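You operate a simulated robot arm through the tools that you are given. There is no shell and no other tool.

You are at the controls of a simulated robot arm. One attempt, no reset.

Task
Tape the small grey core all round on the small round plate.
Fine: tighten the blue lever, swing the green arm in, turn the hand wheel, swing the arm out. Where these are worked on the way, their far stop is far enough and under half their travel is too little: green arm.
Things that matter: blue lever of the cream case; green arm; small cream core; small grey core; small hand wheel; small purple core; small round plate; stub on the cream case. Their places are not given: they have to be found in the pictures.

Only the result counts: the job must be done as asked and must still hold three seconds after the hand-in. Knocking over, shifting, dropping, spilling or breaking anything else fails it.

Robot
A 5-joint arm with a two-finger parallel gripper, fixed in place. Base frame: the origin is on the floor under the middle of its stand, x ahead of it, y to its left, z up. Lengths are in mm, angles in rad, forces in N, time in s.
It reaches about 1134 mm from its shoulder. Its first joint turns from -2.601 to 2.601 rad. Payload 1.57 kg.
The tool frame sits at the grasp point between the pads (the TCP): z along the fingers, y along the line on which they close. The tips reach 30 mm beyond it. The gripper opens to 110 mm. The fingers are 24 mm wide and 12 mm thick; the gripper's body (48 by 112 mm) begins 78 mm behind the TCP.
Orientation is told as [roll, pitch, yaw] about the base's x, y, z axes, in that order, counted from this pose: with the fingers straight down and closing along the base's y, the tool's x points along the base's -x, its y along +y and its z along -z.

Tools
- The arm moves only by the tool move_arm. Its argument "series" is a list of rows, each a list of 7 numbers: the gripper command, from -1 (fully open) to 1 (shut), values between in proportion, then the shift along the tool's x, y, z in mm, then the turn, a rotation vector about the tool's x, y, z in degrees. In form: [[claw, dx, dy, dz, ax, ay, az], ...]. A call has 1 to 20 rows; each row shifts and turns the commanded pose from where the row before left it, along the tool's axes as they then stand. Each row takes 0.2 s and may step no farther than 50 mm and 0.15 rad from the row before; otherwise, or with a gripper value out of range, the whole call is refused. Where a pose cannot be reached the arm comes as near as it can. A force on the tool above 90 N (or 10 N above the force at the start of the call, whichever is more), or a blocked arm, ends the call early, and 0.2 s more pass. Each finger travels about 153 mm/s and halts on what it meets, pressing with about 28 N; the grip force reading is that of the motor and also rises with nothing between the fingers. The clock runs only during rows and for 0.2 s after the last one: add rows that do not move to give the fingers time. The reply holds the time, the measured pose of the TCP, the force on the tool along the base axes, the opening and the grip force, in the units named above and with some noise, with the torque about the TCP (base axes, N m) and any sound that the robot's microphone picked up.
- Cameras (640 x 400 px; columns grow to the right, rows downward): "scene" is fixed at [220.8, 497.3, 1371.3]; the picture's right is [0.77, 0.64, 0.00], its down [0.59, -0.70, -0.40] and it looks along [-0.26, 0.31, -0.92] (base axes); focal length 214 px, centre (320, 200). "wrist" rides on the gripper at [70, 16, -141] in the tool frame; the picture's right is [-0.23, 0.97, 0.00], its down [-0.86, -0.20, -0.48] and it looks along [-0.47, -0.11, 0.88] (tool axes); focal length 222 px, centre (320, 200).
- snapshot(camera): a new picture of that camera. No time passes.
- raise_lower(by): slides the trunk up (or, below 0, down) by that many mm; the arm rides with it, the base frame stays. It gives what a move gives, with no picture.
- probe_pixels(camera, pixels): for up to 12 pixels [column, row] of the newest picture of that camera ("zoom" is the newest enlarged one), the place [x, y, z] in the base frame of the surface seen there, good to about 3 mm. No time passes.
- close_up(camera, box): a new picture of the part [left, top, right, bottom] of that camera's present view, enlarged. No time passes.
- job_done(): hands the job in; it is judged then, once.

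Leave the gripper open and the arm clear of the work at the hand-in unless told otherwise.

The tools are called after ">>>" as name(argument=value, ...) on one line, values as JSON. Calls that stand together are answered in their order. move_arm: Moves the arm, as the interface text tells. Its arguments: {"type":"object","properties":{"series":{"type":"array"}},"required":["series"]} The other tools are called the same way: raise_lower (by) moves the trunk up or down; snapshot (camera) takes a picture; probe_pixels (camera, pixels) gives the place of the surface under pixels of a picture; close_up (camera, box) takes an enlarged picture of a part of a camera's view; job_done () hands the job in.

At the start:

```text
time: 0.0
ee_pos: [14.3, 582.6, 1065.7]
ee_rot: [0.0, 0.0, -0.001]
ft_force: [0.3, 0.4, 0.0]
torque: [0.0, -0.01, 0.02]
finger_gap: 110.0
gripper_force: 0.1
trunk travel left (down, up): [-799.0, 171.0]
```

scene: 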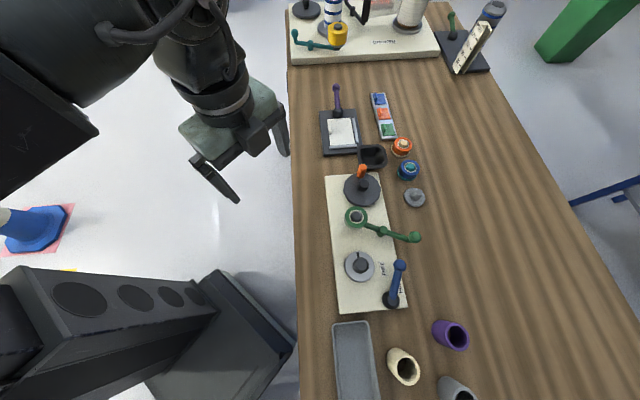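
wrist: 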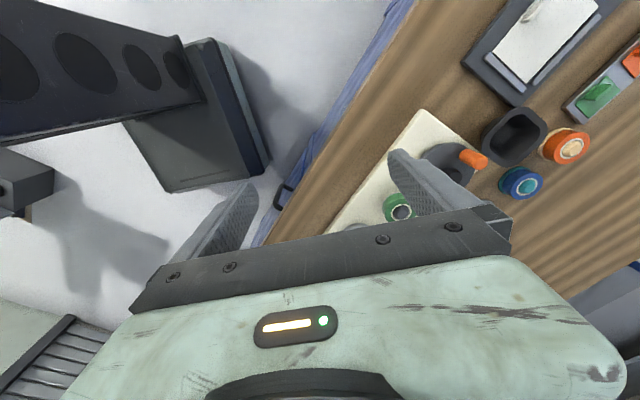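

I start by looking closely at the bench: the small cream case with the green arm (around 370,230), the cores at the bottom (around 400,365; 450,335; 455,390), and the region around them.

>>> close_up(camera="scene", box=[300, 160, 460, 260])

>>> close_up(camera="scene", box=[310, 230, 470, 330])

>>> close_up(camera="scene", box=[320, 300, 480, 400])

>>> close_up(camera="scene", box=[300, 70, 460, 170])

>>> close_up(camera="scene", box=[280, 0, 520, 100])

```text
4.00 times, centred on (380, 210) of scene
```

zoom: 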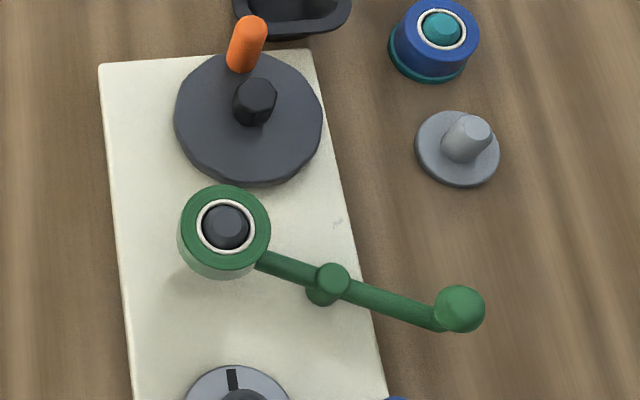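

```text
4.00 times, centred on (390, 280) of scene
```

zoom: 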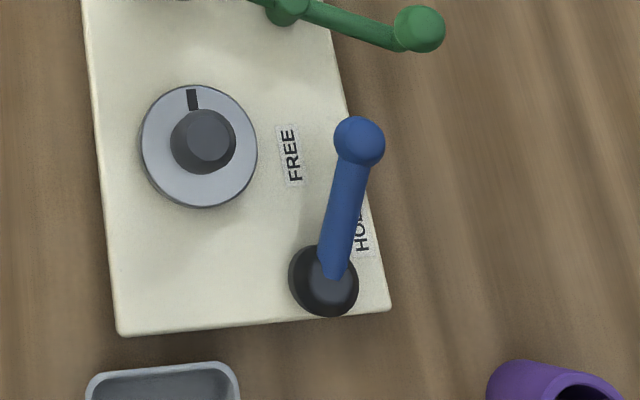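

```text
4.00 times, centred on (400, 350) of scene
```

zoom: 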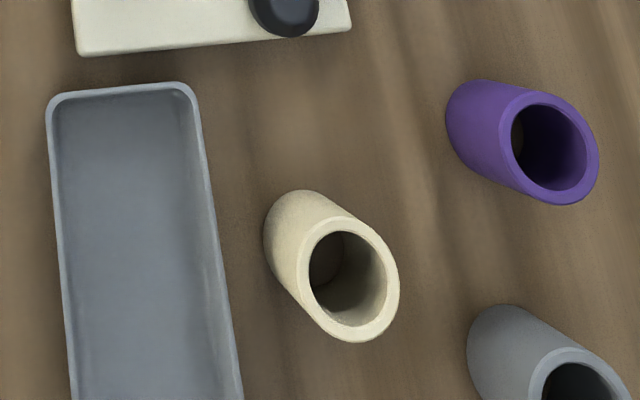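

```text
4.00 times, centred on (380, 120) of scene
```

zoom: 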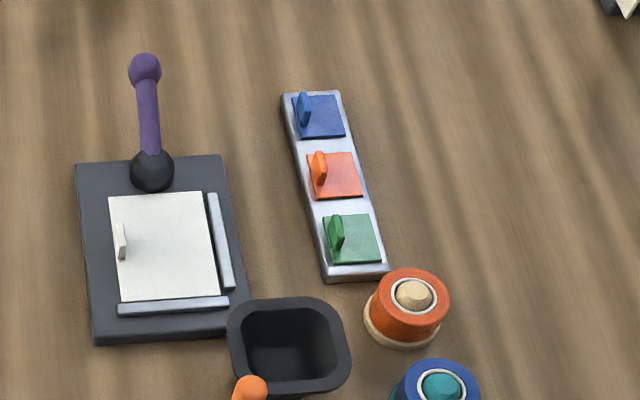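

```text
2.67 times, centred on (400, 50) of scene
```

zoom: 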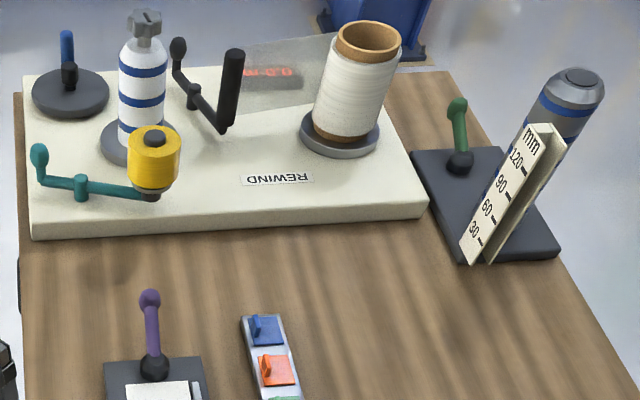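

I see the small cream case: hand wheel with orange knob at (362,188), green arm with tape roll at (356,217), pivot around (382,231) and its ball end at (415,237), round plate with stub at (359,266), blue lever between FREE and HOLD at (393,285). Cores at (403,365) cream, (450,335) purple, (457,390) grey. Now I probe their places.

>>> snapshot(camera="scene")

>>> probe_pixels(camera="scene", pixels=[[364, 185], [361, 169], [375, 195], [356, 217], [382, 230], [415, 237], [361, 264], [350, 262], [399, 265], [391, 300], [345, 290], [430, 280]])

>>> probe_pixels(camera="scene", pixels=[[397, 352], [405, 366], [418, 372], [394, 372], [440, 330], [457, 335], [467, 335], [445, 382], [457, 396], [470, 395], [350, 335], [414, 197]])

```text
taken
```

scene: 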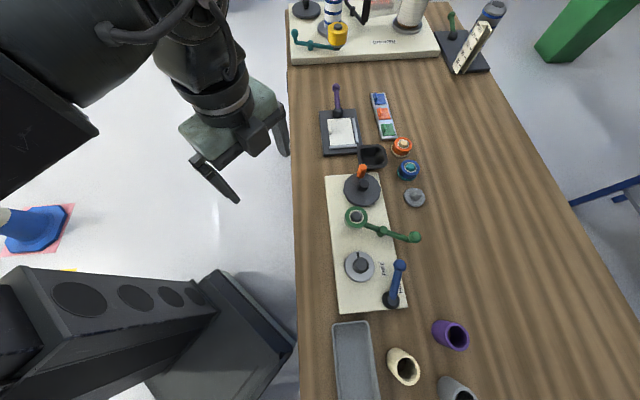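

```text
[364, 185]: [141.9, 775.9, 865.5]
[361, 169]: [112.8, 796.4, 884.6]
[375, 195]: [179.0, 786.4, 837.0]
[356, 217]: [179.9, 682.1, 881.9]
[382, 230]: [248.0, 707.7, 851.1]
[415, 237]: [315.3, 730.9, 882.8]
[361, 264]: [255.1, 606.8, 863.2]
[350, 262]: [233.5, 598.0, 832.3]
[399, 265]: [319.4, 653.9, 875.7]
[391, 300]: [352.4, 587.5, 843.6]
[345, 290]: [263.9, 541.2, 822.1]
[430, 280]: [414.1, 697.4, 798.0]
```

```text
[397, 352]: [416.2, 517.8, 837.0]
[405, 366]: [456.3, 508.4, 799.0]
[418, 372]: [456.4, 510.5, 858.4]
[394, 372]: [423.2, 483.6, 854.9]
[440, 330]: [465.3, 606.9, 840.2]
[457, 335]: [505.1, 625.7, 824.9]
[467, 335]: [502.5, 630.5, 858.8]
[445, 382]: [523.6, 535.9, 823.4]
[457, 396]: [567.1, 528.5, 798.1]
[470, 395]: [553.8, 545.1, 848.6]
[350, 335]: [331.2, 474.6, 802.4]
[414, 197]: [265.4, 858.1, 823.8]
```

The table top is at about z 798, the case top at about 822. I zoom in further on the plate, the lever and the labels to measure them.

>>> close_up(camera="scene", box=[335, 240, 415, 290])

>>> close_up(camera="scene", box=[360, 255, 440, 305])

>>> probe_pixels(camera="zoom", pixels=[[190, 120], [290, 250], [270, 90], [320, 80], [250, 350], [170, 160], [180, 90], [340, 200], [260, 360], [210, 340], [290, 390], [310, 340]])

```text
8.00 times, centred on (375, 265) of scene
```

zoom: 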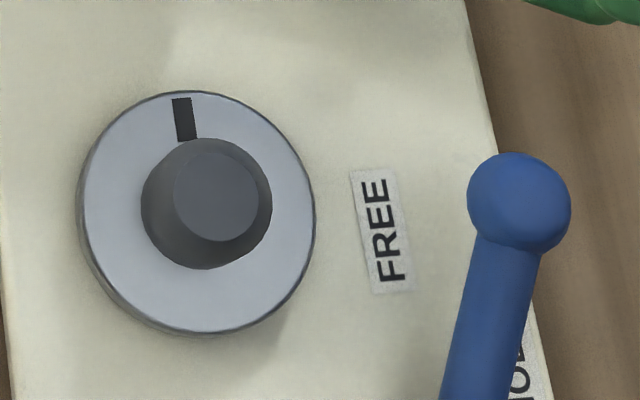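

```text
8.00 times, centred on (400, 280) of scene
```

zoom: 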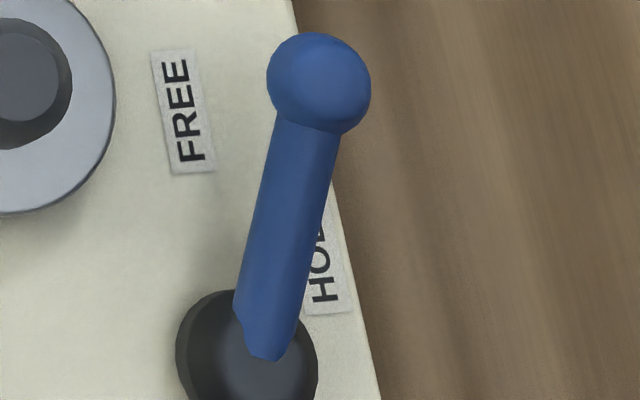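

```text
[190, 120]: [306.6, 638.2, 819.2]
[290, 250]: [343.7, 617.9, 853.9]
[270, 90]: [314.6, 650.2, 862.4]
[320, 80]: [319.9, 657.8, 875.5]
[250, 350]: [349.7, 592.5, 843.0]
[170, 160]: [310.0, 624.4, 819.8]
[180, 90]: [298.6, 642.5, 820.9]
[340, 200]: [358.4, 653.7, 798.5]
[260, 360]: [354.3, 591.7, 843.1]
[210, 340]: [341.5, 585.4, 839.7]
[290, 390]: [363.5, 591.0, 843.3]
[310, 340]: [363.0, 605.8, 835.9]
```

The lever stands between FREE (label at about 307,633) and HOLD (label at about 356,637), seen from its foot at (353,590). Now I move the arm, high up at z 1065, over the cores, to look at them with the wrist camera.

>>> move_arm(series=[[-1, -45, -3, 0, 0, 0, 0], [-1, -45, -3, 0, 0, 0, 0], [-1, -45, -3, 0, 0, 0, 0], [-1, -45, -3, 0, 0, 0, 0], [-1, -45, -3, 0, 0, 0, 0], [-1, -45, -3, 0, 0, 0, 0], [-1, -45, -3, 0, 0, 0, 0], [-1, -45, -3, 0, 0, 0, 0], [-1, -45, -3, 0, 0, 0, 0], [-1, -45, -3, 0, 0, 0, 0], [-1, 0, 0, 0, 0, 0, 0]])

>>> snapshot(camera="wrist")

>>> snapshot(camera="scene")

```text
time: 2.4
ee_pos: [463.6, 551.4, 1066.5]
ee_rot: [0.001, -0.001, 0.0]
ft_force: [-0.1, 0.4, 1.1]
torque: [0.0, -0.02, 0.01]
finger_gap: 110.0
gripper_force: 0.1
trunk travel left (down, up): [-799.0, 171.0]
```

```text
taken
```

wrist: 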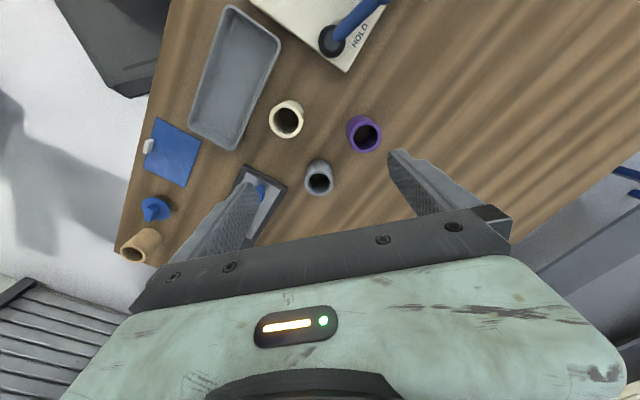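

```text
taken
```

scene: 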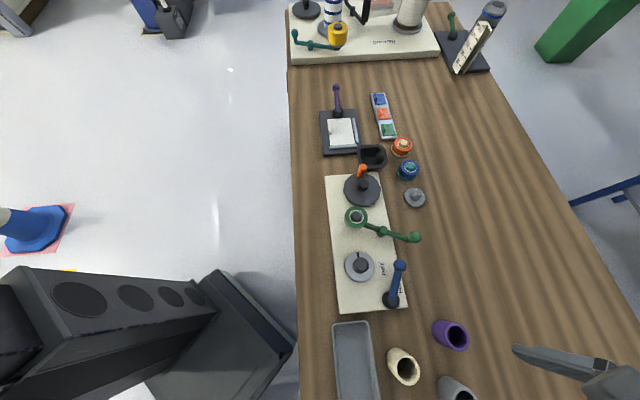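

The wrist view shows cream core (286,120), purple (364,134), grey (319,178). I enlarge that part and probe the grey core's rim.

>>> close_up(camera="wrist", box=[256, 90, 384, 210])

>>> close_up(camera="wrist", box=[288, 155, 352, 195])

```text
3.33 times, centred on (320, 150) of wrist
```

zoom: 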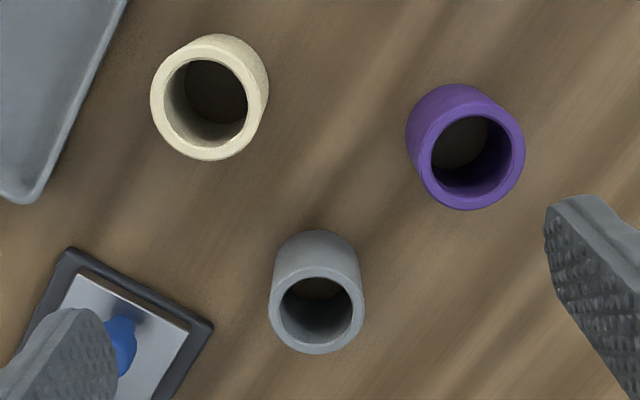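

```text
10.00 times, centred on (320, 175) of wrist
```

zoom: 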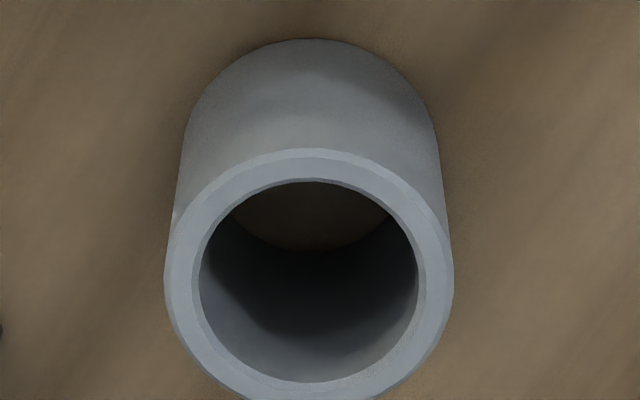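

Next I probe points round the grey core's rim and the table beside it.

>>> probe_pixels(camera="zoom", pixels=[[182, 280], [433, 280], [308, 166], [310, 388], [215, 195], [400, 195], [215, 355], [400, 355], [310, 310], [308, 45], [187, 130], [438, 130]])

```text
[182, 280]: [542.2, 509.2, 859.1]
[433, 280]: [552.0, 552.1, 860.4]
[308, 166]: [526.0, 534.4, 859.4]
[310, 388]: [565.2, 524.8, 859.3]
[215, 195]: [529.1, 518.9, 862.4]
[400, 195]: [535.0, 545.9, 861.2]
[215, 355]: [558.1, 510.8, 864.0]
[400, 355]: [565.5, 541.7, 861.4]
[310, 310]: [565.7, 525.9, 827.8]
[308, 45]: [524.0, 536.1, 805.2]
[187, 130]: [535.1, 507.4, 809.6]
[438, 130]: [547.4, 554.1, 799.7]
```

The grey core's middle is about (546,530), outer diameter about 48, inner about 36, top at 861. Before gripping it I look from nearby at the case: moving to about (163,626,1000) brings the plate into the middle of the wrist view.

>>> move_arm(series=[[-1, 43, 10.7, 9.4, 0, 0, 0], [-1, 43, 10.7, 9.4, 0, 0, 0], [-1, 43, 10.7, 9.4, 0, 0, 0], [-1, 43, 10.7, 9.4, 0, 0, 0], [-1, 43, 10.7, 9.4, 0, 0, 0], [-1, 43, 10.7, 9.4, 0, 0, 0], [-1, 43, 10.7, 9.4, 0, 0, 0], [-1, 0, 0, 0, 0, 0, 0]])

>>> snapshot(camera="wrist")

```text
time: 4.2
ee_pos: [161.7, 625.7, 1065.2]
ee_rot: [0.002, 0.001, 0.0]
ft_force: [-0.2, -0.5, 0.2]
torque: [0.0, 0.03, 0.02]
finger_gap: 110.1
gripper_force: 0.0
out of reach, approached as far as the arm can: row 1, 2, 3, 4, 5, 6, 7
trunk travel left (down, up): [-799.0, 171.0]
```

```text
taken
```

wrist: 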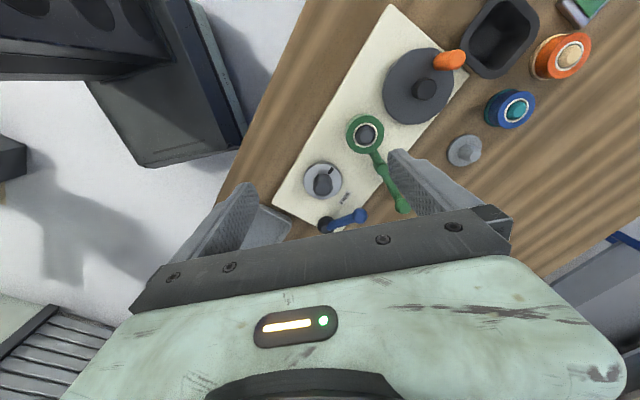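

The arm could not come below z 1065 at this trunk height (it says out of reach). So the trunk must come down. I lower it by 80 mm and look again.

>>> raise_lower(by=-80)

>>> snapshot(camera="wrist")

>>> snapshot(camera="scene")

```text
time: 5.4
ee_pos: [160.7, 624.3, 986.1]
ee_rot: [-0.001, -0.001, -0.001]
ft_force: [0.1, -0.6, -0.1]
torque: [0.0, -0.02, 0.0]
finger_gap: 109.8
gripper_force: 0.1
trunk travel left (down, up): [-719.0, 251.0]
```

```text
taken
```

wrist: 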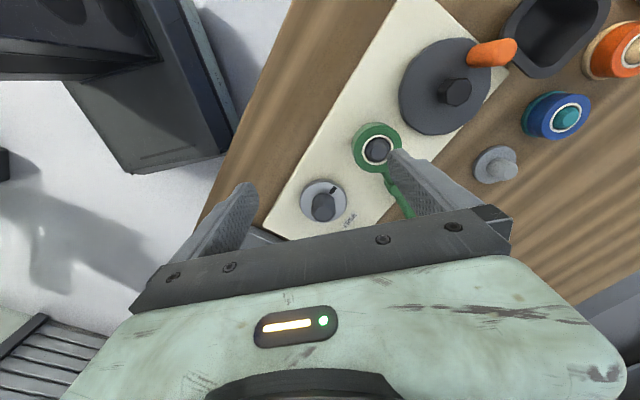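

```text
taken
```

scene: 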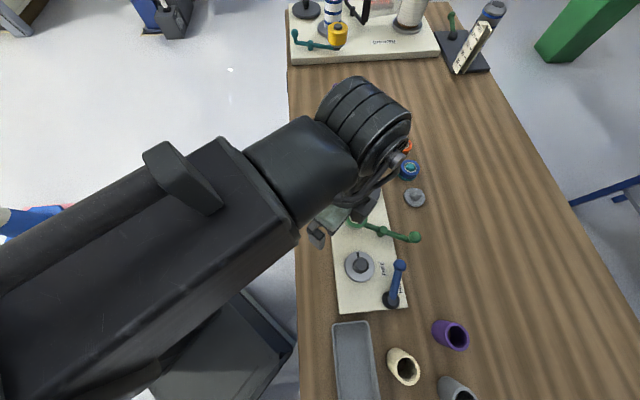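

The trunk carried the arm to z 986. Now I enlarge the case in the wrist view: plate at (323,202), tape roll at (377,148), hand wheel (452,90).

>>> close_up(camera="wrist", box=[290, 170, 370, 230])

>>> probe_pixels(camera="wrist", pixels=[[302, 197], [345, 205], [323, 182], [323, 224], [322, 206], [377, 150], [356, 150], [402, 150], [377, 125], [407, 205], [456, 92], [492, 50]])

>>> close_up(camera="wrist", box=[380, 20, 540, 140])

```text
6.67 times, centred on (330, 200) of wrist
```

zoom: 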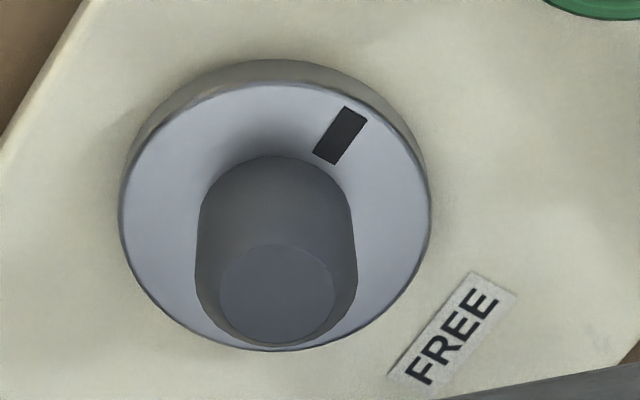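

```text
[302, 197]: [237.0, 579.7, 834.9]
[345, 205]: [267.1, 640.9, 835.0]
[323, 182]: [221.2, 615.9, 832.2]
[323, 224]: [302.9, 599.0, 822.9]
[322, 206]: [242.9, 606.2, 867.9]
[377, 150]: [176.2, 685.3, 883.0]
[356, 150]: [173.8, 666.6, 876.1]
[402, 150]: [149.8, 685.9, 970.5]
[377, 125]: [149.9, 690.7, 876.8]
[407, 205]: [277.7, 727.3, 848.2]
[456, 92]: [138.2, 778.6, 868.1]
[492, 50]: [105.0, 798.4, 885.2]
```

```text
3.33 times, centred on (460, 80) of wrist
```

zoom: 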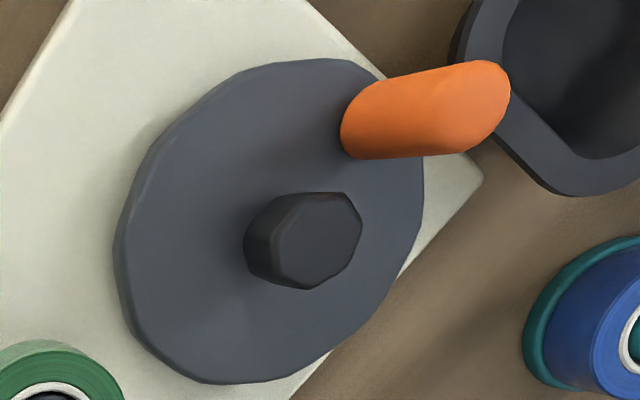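

The stub is a cylinder with a tapered nose. I measure the plate and stub finely.

>>> close_up(camera="wrist", box=[290, 170, 370, 230])

>>> probe_pixels(camera="zoom", pixels=[[130, 205], [420, 205], [265, 90], [265, 345], [225, 290], [330, 290], [276, 250], [276, 335], [205, 230], [348, 225], [276, 165], [340, 135]])

>>> probe_pixels(camera="zoom", pixels=[[160, 120], [160, 280], [380, 130], [380, 270], [276, 290], [235, 330], [315, 330], [240, 255], [312, 255], [420, 360], [500, 290], [50, 100]])

```text
6.67 times, centred on (330, 200) of wrist
```

zoom: 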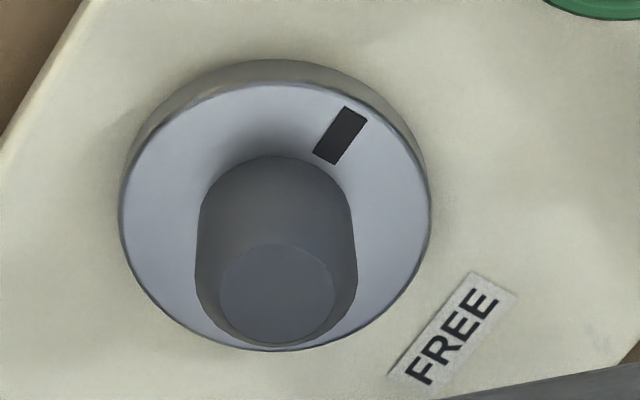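

```text
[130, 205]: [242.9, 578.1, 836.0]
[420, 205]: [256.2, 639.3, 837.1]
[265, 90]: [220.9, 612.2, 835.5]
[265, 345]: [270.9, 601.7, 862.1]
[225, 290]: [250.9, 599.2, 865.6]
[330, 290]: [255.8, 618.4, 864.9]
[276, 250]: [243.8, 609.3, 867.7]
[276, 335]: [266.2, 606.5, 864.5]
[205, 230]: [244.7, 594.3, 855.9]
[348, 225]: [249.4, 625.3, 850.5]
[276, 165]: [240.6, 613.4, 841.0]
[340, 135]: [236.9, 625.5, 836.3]
```

```text
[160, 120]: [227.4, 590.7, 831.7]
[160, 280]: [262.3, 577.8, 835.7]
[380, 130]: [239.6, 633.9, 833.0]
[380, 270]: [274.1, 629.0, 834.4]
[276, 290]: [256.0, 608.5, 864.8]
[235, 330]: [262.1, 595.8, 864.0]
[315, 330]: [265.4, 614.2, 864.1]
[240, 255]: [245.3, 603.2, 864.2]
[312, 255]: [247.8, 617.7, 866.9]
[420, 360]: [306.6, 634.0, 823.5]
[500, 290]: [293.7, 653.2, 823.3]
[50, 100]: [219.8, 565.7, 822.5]
```

Plate and stub are centred at about (254,608), plate top 836, stub top 865, stub about 33 across. Now I go back over the grey core at (546,530), keeping z near 986, and will look down before lowering.

>>> move_arm(series=[[-1, -42.8, -10.5, 0, 0, 0, 0], [-1, -42.8, -10.5, 0, 0, 0, 0], [-1, -42.8, -10.5, 0, 0, 0, 0], [-1, -42.8, -10.5, 0, 0, 0, 0], [-1, -42.8, -10.5, 0, 0, 0, 0], [-1, -42.8, -10.5, 0, 0, 0, 0], [-1, -42.8, -10.5, 0, 0, 0, 0], [-1, -42.8, -10.5, 0, 0, 0, 0], [-1, -42.9, -10.3, 0, 0, 0, 0], [-1, 0, 0, 0, 0, 0, 0]])

>>> snapshot(camera="wrist")

>>> snapshot(camera="scene")

```text
time: 7.6
ee_pos: [548.0, 531.2, 985.9]
ee_rot: [-0.001, 0.0, 0.001]
ft_force: [0.4, -0.9, 0.3]
torque: [0.01, 0.01, 0.03]
finger_gap: 109.9
gripper_force: 0.1
trunk travel left (down, up): [-719.0, 251.0]
```

```text
taken
```

wrist: 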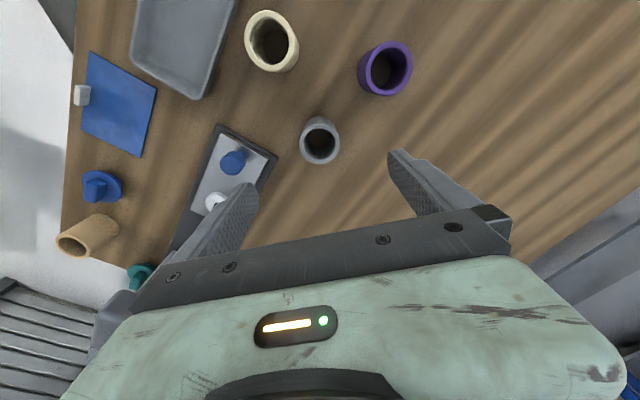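

```text
taken
```

scene: 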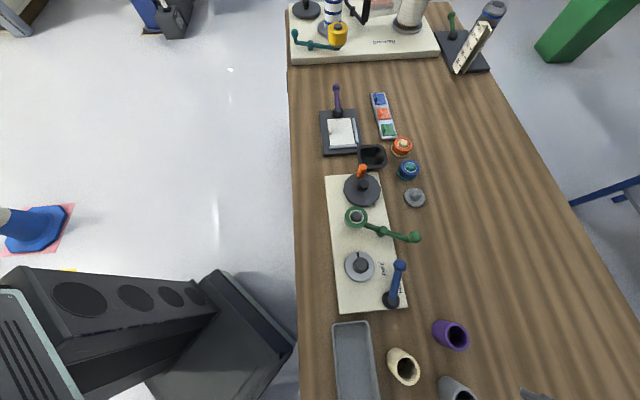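

Grey core is at (319,140) in the wrist view now, with a dark tray holding a blue and a white knob at (233,175) on its left. I probe both to be sure that the fingers clear the tray.

>>> close_up(camera="wrist", box=[272, 110, 368, 170])

>>> probe_pixels(camera="wrist", pixels=[[276, 156], [218, 126], [260, 188], [234, 160], [213, 200], [271, 42], [386, 68], [319, 142], [340, 170], [405, 140]])

```text
6.67 times, centred on (320, 140) of wrist
```

zoom: 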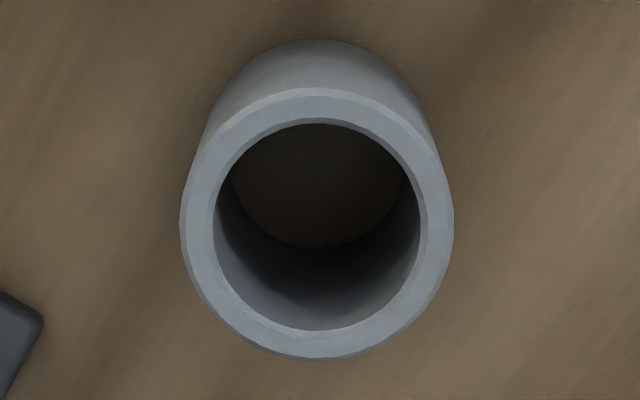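

```text
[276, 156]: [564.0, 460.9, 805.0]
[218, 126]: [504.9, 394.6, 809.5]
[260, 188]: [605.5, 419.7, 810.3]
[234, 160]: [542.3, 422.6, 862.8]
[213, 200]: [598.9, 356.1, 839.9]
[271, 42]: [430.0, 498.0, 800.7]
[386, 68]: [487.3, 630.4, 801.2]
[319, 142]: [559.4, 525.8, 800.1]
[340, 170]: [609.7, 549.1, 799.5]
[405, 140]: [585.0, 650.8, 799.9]
```

>>> probe_pixels(camera="zoom", pixels=[[198, 225], [437, 225], [315, 107], [318, 343], [233, 140], [400, 140], [235, 310], [400, 310]])

```text
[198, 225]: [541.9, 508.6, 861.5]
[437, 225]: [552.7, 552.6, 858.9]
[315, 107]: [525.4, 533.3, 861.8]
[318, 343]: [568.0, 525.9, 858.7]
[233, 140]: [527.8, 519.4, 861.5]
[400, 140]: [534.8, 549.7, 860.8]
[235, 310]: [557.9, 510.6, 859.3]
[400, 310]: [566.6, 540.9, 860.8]
```

The core's centre is (547,530); the TCP is right above it. The tray corner lies at (564,461), so I open only to about 75 mm (command -0.36) before going down. I lower by trunk in steps, first 70 mm.

>>> move_arm(series=[[-0.36, 1, 1, 0, 0, 0, 0], [-0.36, 0, 0, 0, 0, 0, 0], [-0.36, 0, 0, 0, 0, 0, 0]])

>>> raise_lower(by=-70)

>>> snapshot(camera="scene")

>>> snapshot(camera="wrist")

```text
time: 8.4
ee_pos: [546.9, 531.5, 985.5]
ee_rot: [-0.001, -0.001, 0.001]
ft_force: [-1.0, -0.5, 0.1]
torque: [-0.03, -0.02, 0.01]
finger_gap: 74.7
gripper_force: 0.0
trunk travel left (down, up): [-719.0, 251.0]
```

```text
time: 9.4
ee_pos: [547.3, 532.3, 915.4]
ee_rot: [-0.001, 0.001, -0.001]
ft_force: [0.3, -0.2, 0.3]
torque: [0.01, 0.01, 0.01]
finger_gap: 74.7
gripper_force: 0.0
trunk travel left (down, up): [-649.0, 321.0]
```

```text
taken
```

scene: 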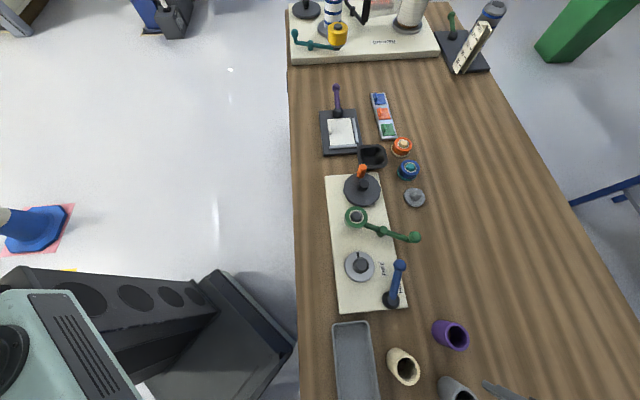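

```text
taken
```

wrist: 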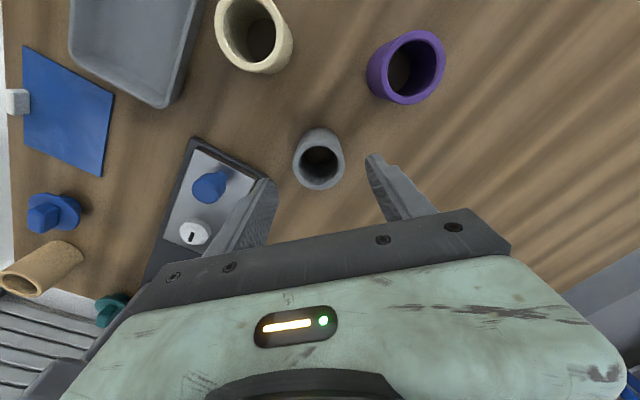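

All clear so far; the core lies between the fingers (fingers at 262 and 378, core at 319). I correct y by -1.5 mm and lower another 74 mm to about z 841.

>>> move_arm(series=[[-0.36, 0, -1.5, 0, 0, 0, 0], [-0.36, 0, 0, 0, 0, 0, 0]])

>>> raise_lower(by=-74)

>>> snapshot(camera="wrist")

>>> snapshot(camera="scene")

```text
time: 10.1
ee_pos: [547.4, 529.4, 916.3]
ee_rot: [-0.001, -0.001, 0.001]
ft_force: [-1.2, 0.8, -0.7]
torque: [0.0, -0.02, 0.01]
finger_gap: 74.5
gripper_force: 0.0
trunk travel left (down, up): [-649.0, 321.0]
```

```text
time: 11.2
ee_pos: [547.3, 530.4, 842.5]
ee_rot: [0.0, -0.001, 0.001]
ft_force: [-0.3, -0.4, 0.1]
torque: [0.03, -0.03, -0.01]
finger_gap: 74.8
gripper_force: 0.0
trunk travel left (down, up): [-575.0, 395.0]
```

```text
taken
```

wrist: 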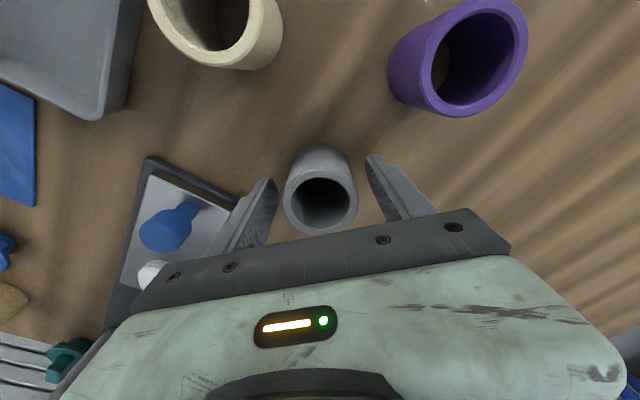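

```text
taken
```

scene: 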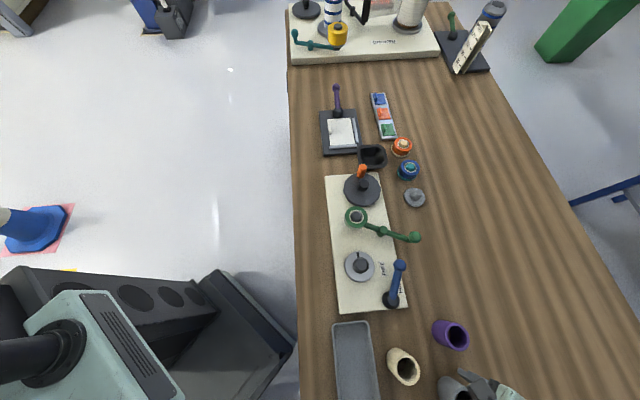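

The grey core is between the pads. I close the fingers and wait.

>>> move_arm(series=[[0.0, 0, 0, 0, 0, 0, 0], [0.4, 0, 0, 0, 0, 0, 0], [0.4, 0, 0, 0, 0, 0, 0], [0.4, 0, 0, 0, 0, 0, 0]])

>>> snapshot(camera="wrist")

```text
time: 12.2
ee_pos: [546.7, 530.8, 842.4]
ee_rot: [0.0, -0.001, -0.001]
ft_force: [0.2, -0.2, 0.7]
torque: [0.01, 0.0, 0.0]
finger_gap: 48.8
gripper_force: 28.0
trunk travel left (down, up): [-575.0, 395.0]
```

```text
taken
```

wrist: 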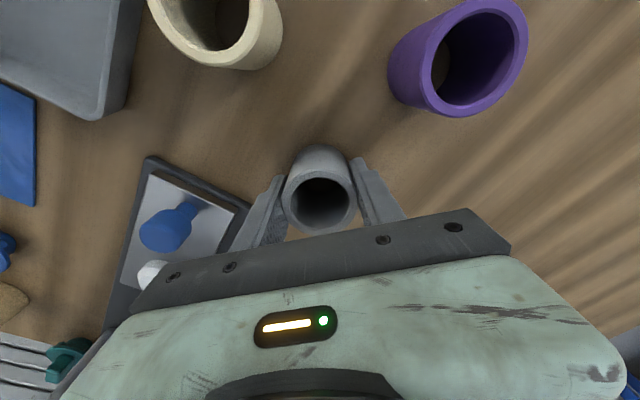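

Gripped at 48.8 mm with 28 N. I lift it 111 mm straight up by the arm.

>>> move_arm(series=[[0.4, 0, 0, -12, 0, 0, 0], [0.4, 0, 0, -33, 0, 0, 0], [0.4, 0, 0, -33, 0, 0, 0], [0.4, 0, 0, -33, 0, 0, 0], [0.4, 0, 0, 0, 0, 0, 0]])

>>> snapshot(camera="wrist")

```text
time: 13.4
ee_pos: [546.9, 530.9, 841.5]
ee_rot: [0.0, 0.0, 0.0]
ft_force: [0.3, -0.5, -0.1]
torque: [-0.06, 0.01, 0.0]
finger_gap: 48.9
gripper_force: 27.9
out of reach, approached as far as the arm can: row 1, 2, 3, 4
trunk travel left (down, up): [-575.0, 395.0]
```

```text
taken
```

wrist: 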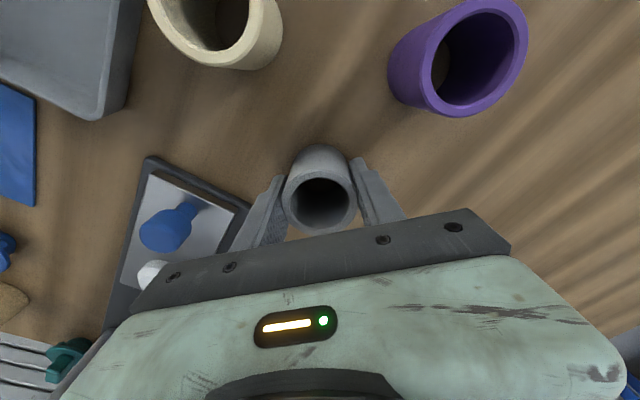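

The arm itself cannot change height (out of reach up as well as down), so height goes by the trunk alone. I raise the trunk by 110.

>>> raise_lower(by=110)

>>> snapshot(camera="wrist")

```text
time: 14.8
ee_pos: [547.2, 529.2, 951.3]
ee_rot: [-0.002, -0.001, 0.001]
ft_force: [-0.3, 0.4, 0.2]
torque: [-0.02, 0.01, -0.01]
finger_gap: 32.8
gripper_force: 0.0
trunk travel left (down, up): [-685.0, 285.0]
```

```text
taken
```

wrist: 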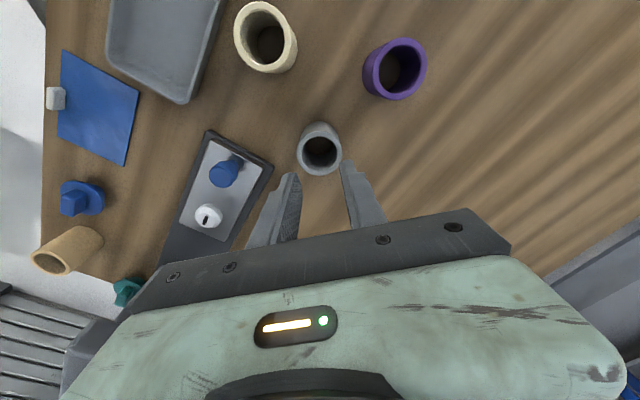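

The gap is now 32.8 and the force zero: the core slipped out of the fingers during the raise. It still seems to stand at (319,150). I check its place and whether it stands upright.

>>> close_up(camera="wrist", box=[272, 115, 368, 185])

>>> close_up(camera="scene", box=[420, 360, 500, 400])

```text
5.71 times, centred on (320, 150) of wrist
```

zoom: 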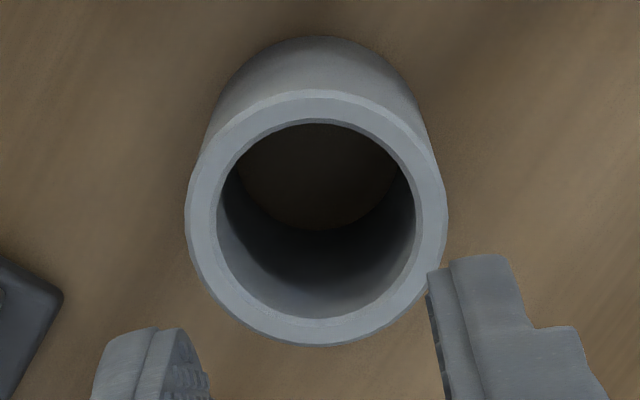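

```text
8.00 times, centred on (460, 380) of scene
```

zoom: 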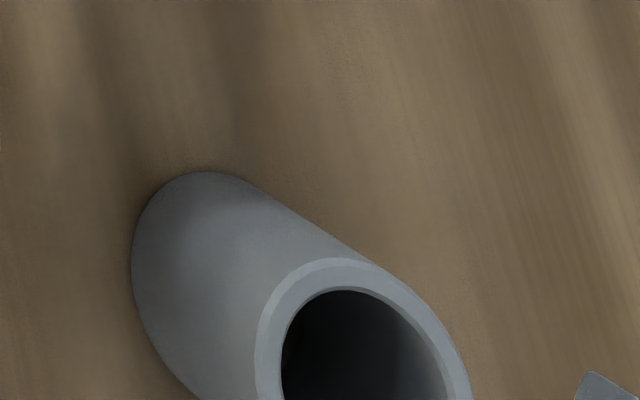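

It still stands upright. I probe its rim again in the wrist view.

>>> close_up(camera="wrist", box=[272, 115, 368, 185])

>>> probe_pixels(camera="zoom", pixels=[[202, 220], [430, 220], [315, 106], [320, 332], [240, 140], [393, 140], [240, 300], [393, 300], [315, 45], [210, 130], [420, 110]])

```text
5.71 times, centred on (320, 150) of wrist
```

zoom: 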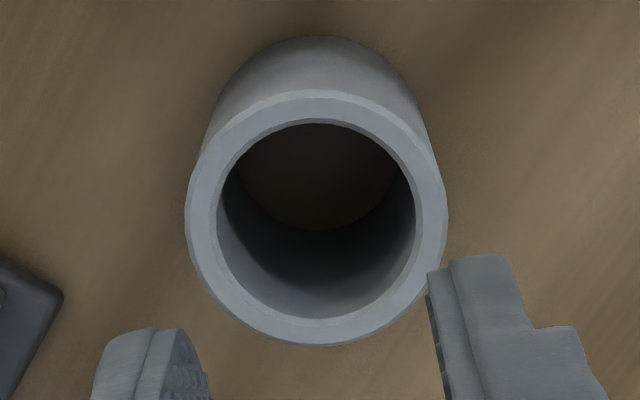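

```text
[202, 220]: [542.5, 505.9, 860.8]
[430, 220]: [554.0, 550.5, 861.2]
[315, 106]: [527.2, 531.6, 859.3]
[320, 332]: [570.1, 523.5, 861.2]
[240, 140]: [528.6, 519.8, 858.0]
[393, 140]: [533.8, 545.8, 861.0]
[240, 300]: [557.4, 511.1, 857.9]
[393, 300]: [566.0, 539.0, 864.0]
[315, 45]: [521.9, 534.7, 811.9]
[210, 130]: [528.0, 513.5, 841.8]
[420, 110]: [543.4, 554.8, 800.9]
```

The core's centre is (547,529), unmoved. I try again: open, come down, and this time grip with the full closing command, then raise only a little and check.

>>> move_arm(series=[[-0.36, 0, -0.5, 0, 0, 0, 0], [-0.36, 0, 0, 0, 0, 0, 0], [-0.36, 0, 0, 0, 0, 0, 0]])

>>> raise_lower(by=-113)

>>> move_arm(series=[[0.0, 0, 0, 0, 0, 0, 0], [1, 0, 0, 0, 0, 0, 0], [1, 0, 0, 0, 0, 0, 0], [1, 0, 0, 0, 0, 0, 0], [1, 0, 0, 0, 0, 0, 0]])

>>> snapshot(camera="wrist")

```text
time: 15.6
ee_pos: [547.4, 528.8, 951.2]
ee_rot: [0.001, -0.001, 0.001]
ft_force: [-0.4, -0.4, 1.3]
torque: [0.04, 0.0, -0.04]
finger_gap: 74.7
gripper_force: 0.0
trunk travel left (down, up): [-685.0, 285.0]
```

```text
time: 17.0
ee_pos: [546.9, 529.1, 838.5]
ee_rot: [0.0, 0.0, 0.001]
ft_force: [-0.7, -0.9, -0.4]
torque: [0.03, -0.01, 0.0]
finger_gap: 74.8
gripper_force: 0.1
trunk travel left (down, up): [-572.0, 398.0]
```

```text
time: 18.2
ee_pos: [547.8, 529.1, 838.9]
ee_rot: [-0.001, 0.001, 0.0]
ft_force: [0.2, 0.2, 0.4]
torque: [0.03, 0.04, 0.0]
finger_gap: 48.0
gripper_force: 28.3
trunk travel left (down, up): [-572.0, 398.0]
```

```text
taken
```

wrist: 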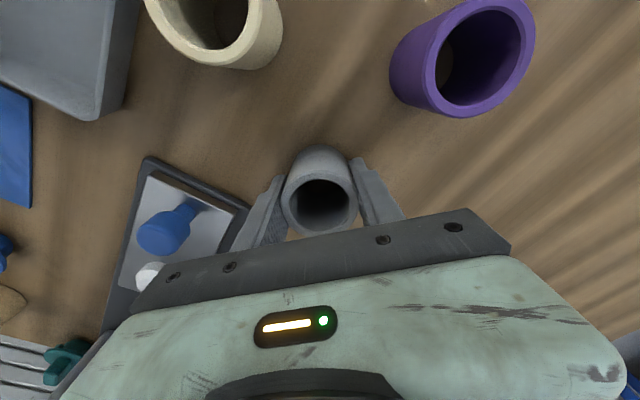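

Gripped again at 48.0 mm, 28 N. I raise only 8 mm and read the gap and the force.

>>> raise_lower(by=8)

>>> snapshot(camera="wrist")

```text
time: 18.8
ee_pos: [547.4, 529.0, 845.8]
ee_rot: [0.001, 0.002, 0.0]
ft_force: [-0.2, -0.2, -0.6]
torque: [-0.03, 0.01, 0.0]
finger_gap: 47.8
gripper_force: 28.1
trunk travel left (down, up): [-580.0, 390.0]
```

```text
taken
```

wrist: 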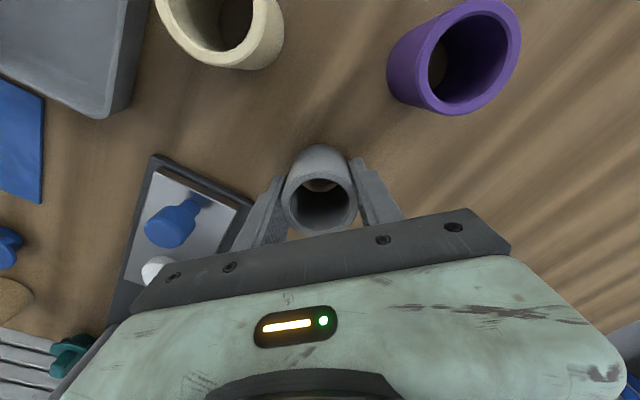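

The core keeps its place between the fingers and daylight shows under it, so it is lifted. I check it does not creep by waiting, then raise 30 more.

>>> move_arm(series=[[1, 0, 0, 0, 0, 0, 0], [1, 0, 0, 0, 0, 0, 0], [1, 0, 0, 0, 0, 0, 0], [1, 0, 0, 0, 0, 0, 0]])

>>> snapshot(camera="wrist")

>>> raise_lower(by=25)

>>> snapshot(camera="wrist")

```text
time: 19.8
ee_pos: [547.1, 529.2, 845.6]
ee_rot: [-0.003, 0.0, 0.0]
ft_force: [-0.1, -0.6, -1.7]
torque: [0.01, 0.02, 0.0]
finger_gap: 46.0
gripper_force: 27.6
trunk travel left (down, up): [-580.0, 390.0]
```

```text
taken
```

wrist: 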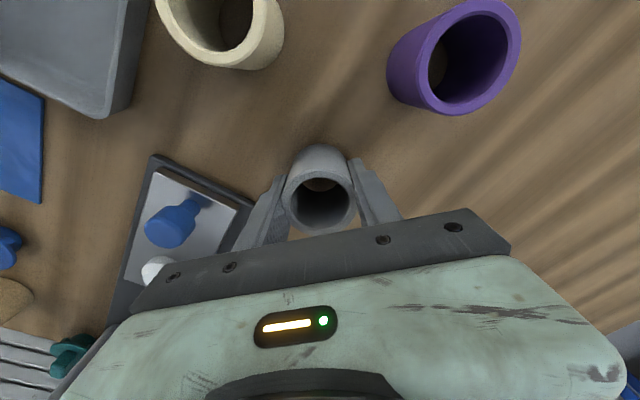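

```text
time: 20.5
ee_pos: [546.7, 529.3, 870.7]
ee_rot: [0.001, 0.0, -0.001]
ft_force: [0.3, -0.7, -0.4]
torque: [-0.03, 0.01, -0.03]
finger_gap: 45.8
gripper_force: 27.7
trunk travel left (down, up): [-605.0, 365.0]
```

```text
taken
```

wrist: 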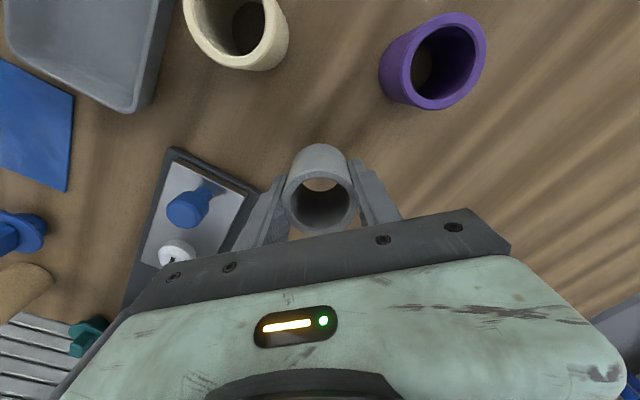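

The gap is slowly shrinking (48.0 to 45.8), so the core may be creeping in the grip. I look closely.

>>> close_up(camera="wrist", box=[240, 130, 400, 250])

>>> close_up(camera="scene", box=[420, 340, 540, 400])

```text
3.33 times, centred on (320, 190) of wrist
```

zoom: 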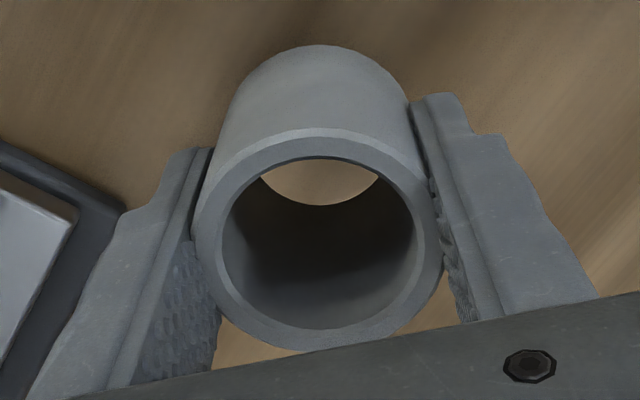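

```text
5.33 times, centred on (480, 370) of scene
```

zoom: 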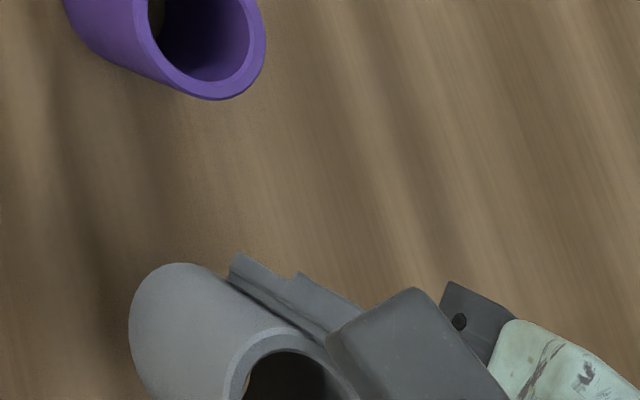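

I probe the rim height of the held core to see how much it has slid.

>>> close_up(camera="wrist", box=[240, 130, 400, 250])

>>> probe_pixels(camera="zoom", pixels=[[210, 250], [430, 240], [315, 145], [320, 338], [245, 175], [392, 170], [245, 315], [395, 310], [320, 60], [200, 165], [435, 110], [320, 190]])

```text
3.33 times, centred on (320, 190) of wrist
```

zoom: 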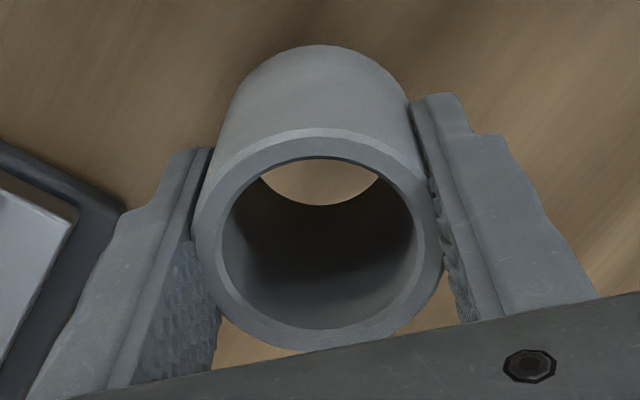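

```text
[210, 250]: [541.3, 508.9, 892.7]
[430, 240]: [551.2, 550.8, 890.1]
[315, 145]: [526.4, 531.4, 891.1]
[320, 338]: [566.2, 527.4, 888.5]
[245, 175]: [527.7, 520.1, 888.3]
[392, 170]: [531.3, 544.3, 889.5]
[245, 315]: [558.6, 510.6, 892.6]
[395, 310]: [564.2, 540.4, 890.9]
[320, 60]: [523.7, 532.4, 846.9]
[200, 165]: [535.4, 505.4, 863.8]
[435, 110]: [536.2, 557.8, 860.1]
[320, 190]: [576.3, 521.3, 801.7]
```

The rim is at 890.5, about 20 above the TCP: only a 2 mm slide, the axis is still centred. It holds now. I keep raising in small steps of 25.

>>> raise_lower(by=25)

>>> raise_lower(by=25)

>>> close_up(camera="wrist", box=[240, 130, 400, 250])

>>> probe_pixels(camera="zoom", pixels=[[210, 250], [430, 240], [315, 145], [320, 338]])

```text
time: 21.2
ee_pos: [546.7, 529.7, 897.5]
ee_rot: [0.002, 0.0, 0.0]
ft_force: [-0.7, -0.3, -1.5]
torque: [-0.01, -0.02, -0.01]
finger_gap: 45.7
gripper_force: 27.9
trunk travel left (down, up): [-630.0, 340.0]
```

```text
time: 21.9
ee_pos: [547.8, 530.6, 919.9]
ee_rot: [0.0, 0.0, 0.001]
ft_force: [-0.4, -0.2, -0.8]
torque: [-0.01, -0.02, 0.01]
finger_gap: 46.0
gripper_force: 28.5
trunk travel left (down, up): [-655.0, 315.0]
```

```text
3.33 times, centred on (320, 190) of wrist
```

zoom: 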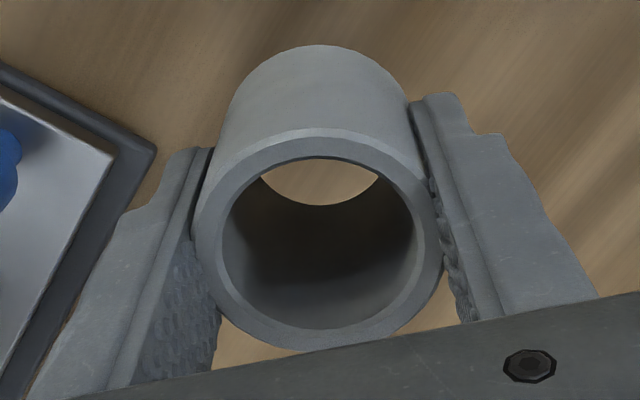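

```text
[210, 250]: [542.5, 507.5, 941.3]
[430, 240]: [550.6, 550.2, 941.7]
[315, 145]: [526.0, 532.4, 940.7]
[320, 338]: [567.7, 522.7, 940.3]
```

Held steadily now (rim about 20 above the TCP). I raise 15 more, then carry it gently to above the plate at (254,608), in 15 small rows.

>>> raise_lower(by=15)

>>> move_arm(series=[[1, 8, 2.1, 0, 0, 0, 0], [1, 16, 4.3, 0, 0, 0, 0], [1, 20, 5.3, 0, 0, 0, 0], [1, 20, 5.3, 0, 0, 0, 0], [1, 20, 5.3, 0, 0, 0, 0], [1, 20, 5.3, 0, 0, 0, 0], [1, 20, 5.3, 0, 0, 0, 0], [1, 20, 5.3, 0, 0, 0, 0], [1, 20, 5.3, 0, 0, 0, 0], [1, 20, 5.3, 0, 0, 0, 0], [1, 20, 5.3, 0, 0, 0, 0], [1, 20, 5.3, 0, 0, 0, 0], [1, 20, 5.3, 0, 0, 0, 0], [1, 20, 5.3, 0, 0, 0, 0], [1, 16, 4.3, 0, 0, 0, 0], [1, 8, 2.1, 0, 0, 0, 0], [1, 4, 1, 0, 0, 0, 0], [1, 0, 0, 0, 0, 0, 0]])

>>> snapshot(camera="wrist")

>>> snapshot(camera="scene")

```text
time: 22.6
ee_pos: [547.4, 529.0, 936.8]
ee_rot: [0.001, -0.003, 0.0]
ft_force: [0.4, 0.8, -0.9]
torque: [-0.01, -0.01, 0.02]
finger_gap: 45.5
gripper_force: 28.1
trunk travel left (down, up): [-670.0, 300.0]
```

```text
time: 26.4
ee_pos: [255.7, 607.4, 937.5]
ee_rot: [-0.001, 0.001, -0.001]
ft_force: [-0.4, 0.1, -0.9]
torque: [0.0, -0.01, -0.03]
finger_gap: 45.7
gripper_force: 28.6
trunk travel left (down, up): [-670.0, 300.0]
```

```text
taken
```

wrist: 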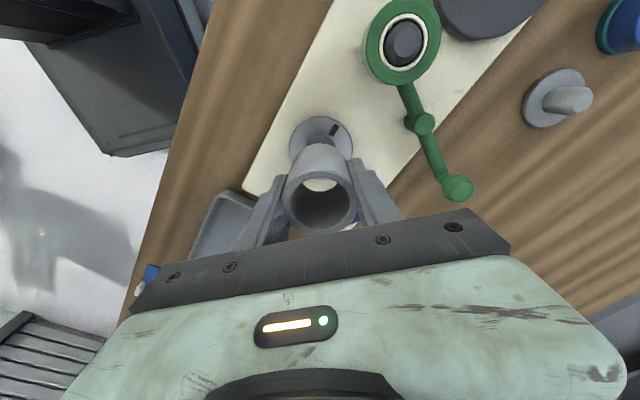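

```text
taken
```

scene: 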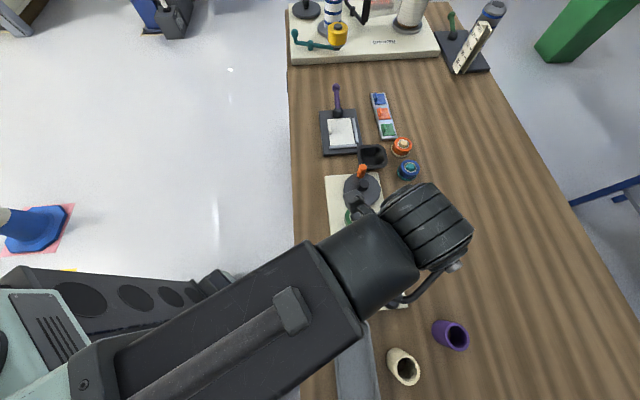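

The core hangs over the plate. I check rim centre against the plate and tape roll with a close-up before lowering.

>>> close_up(camera="wrist", box=[240, 100, 400, 250])

>>> probe_pixels(camera="zoom", pixels=[[230, 290], [408, 285], [318, 210], [320, 368], [260, 232], [378, 228], [260, 345], [380, 340], [320, 80], [220, 120], [430, 120], [320, 240]])

```text
2.67 times, centred on (320, 175) of wrist
```

zoom: 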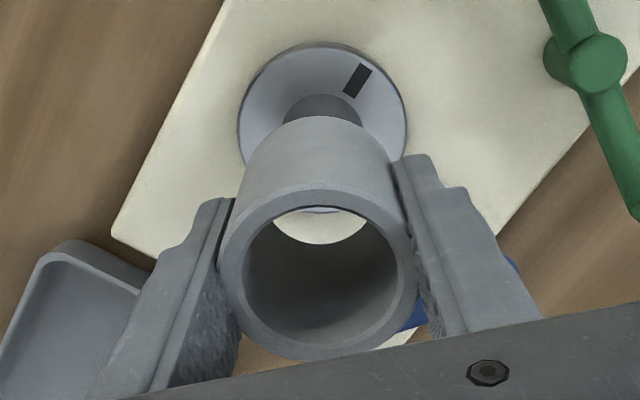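

```text
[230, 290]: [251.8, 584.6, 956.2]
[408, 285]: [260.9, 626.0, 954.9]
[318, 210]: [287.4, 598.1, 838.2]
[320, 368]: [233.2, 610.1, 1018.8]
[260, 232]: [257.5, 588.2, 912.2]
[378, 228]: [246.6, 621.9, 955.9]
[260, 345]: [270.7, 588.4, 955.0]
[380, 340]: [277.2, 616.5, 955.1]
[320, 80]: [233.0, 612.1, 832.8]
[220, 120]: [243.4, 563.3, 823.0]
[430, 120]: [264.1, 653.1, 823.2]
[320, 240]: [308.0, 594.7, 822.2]
```

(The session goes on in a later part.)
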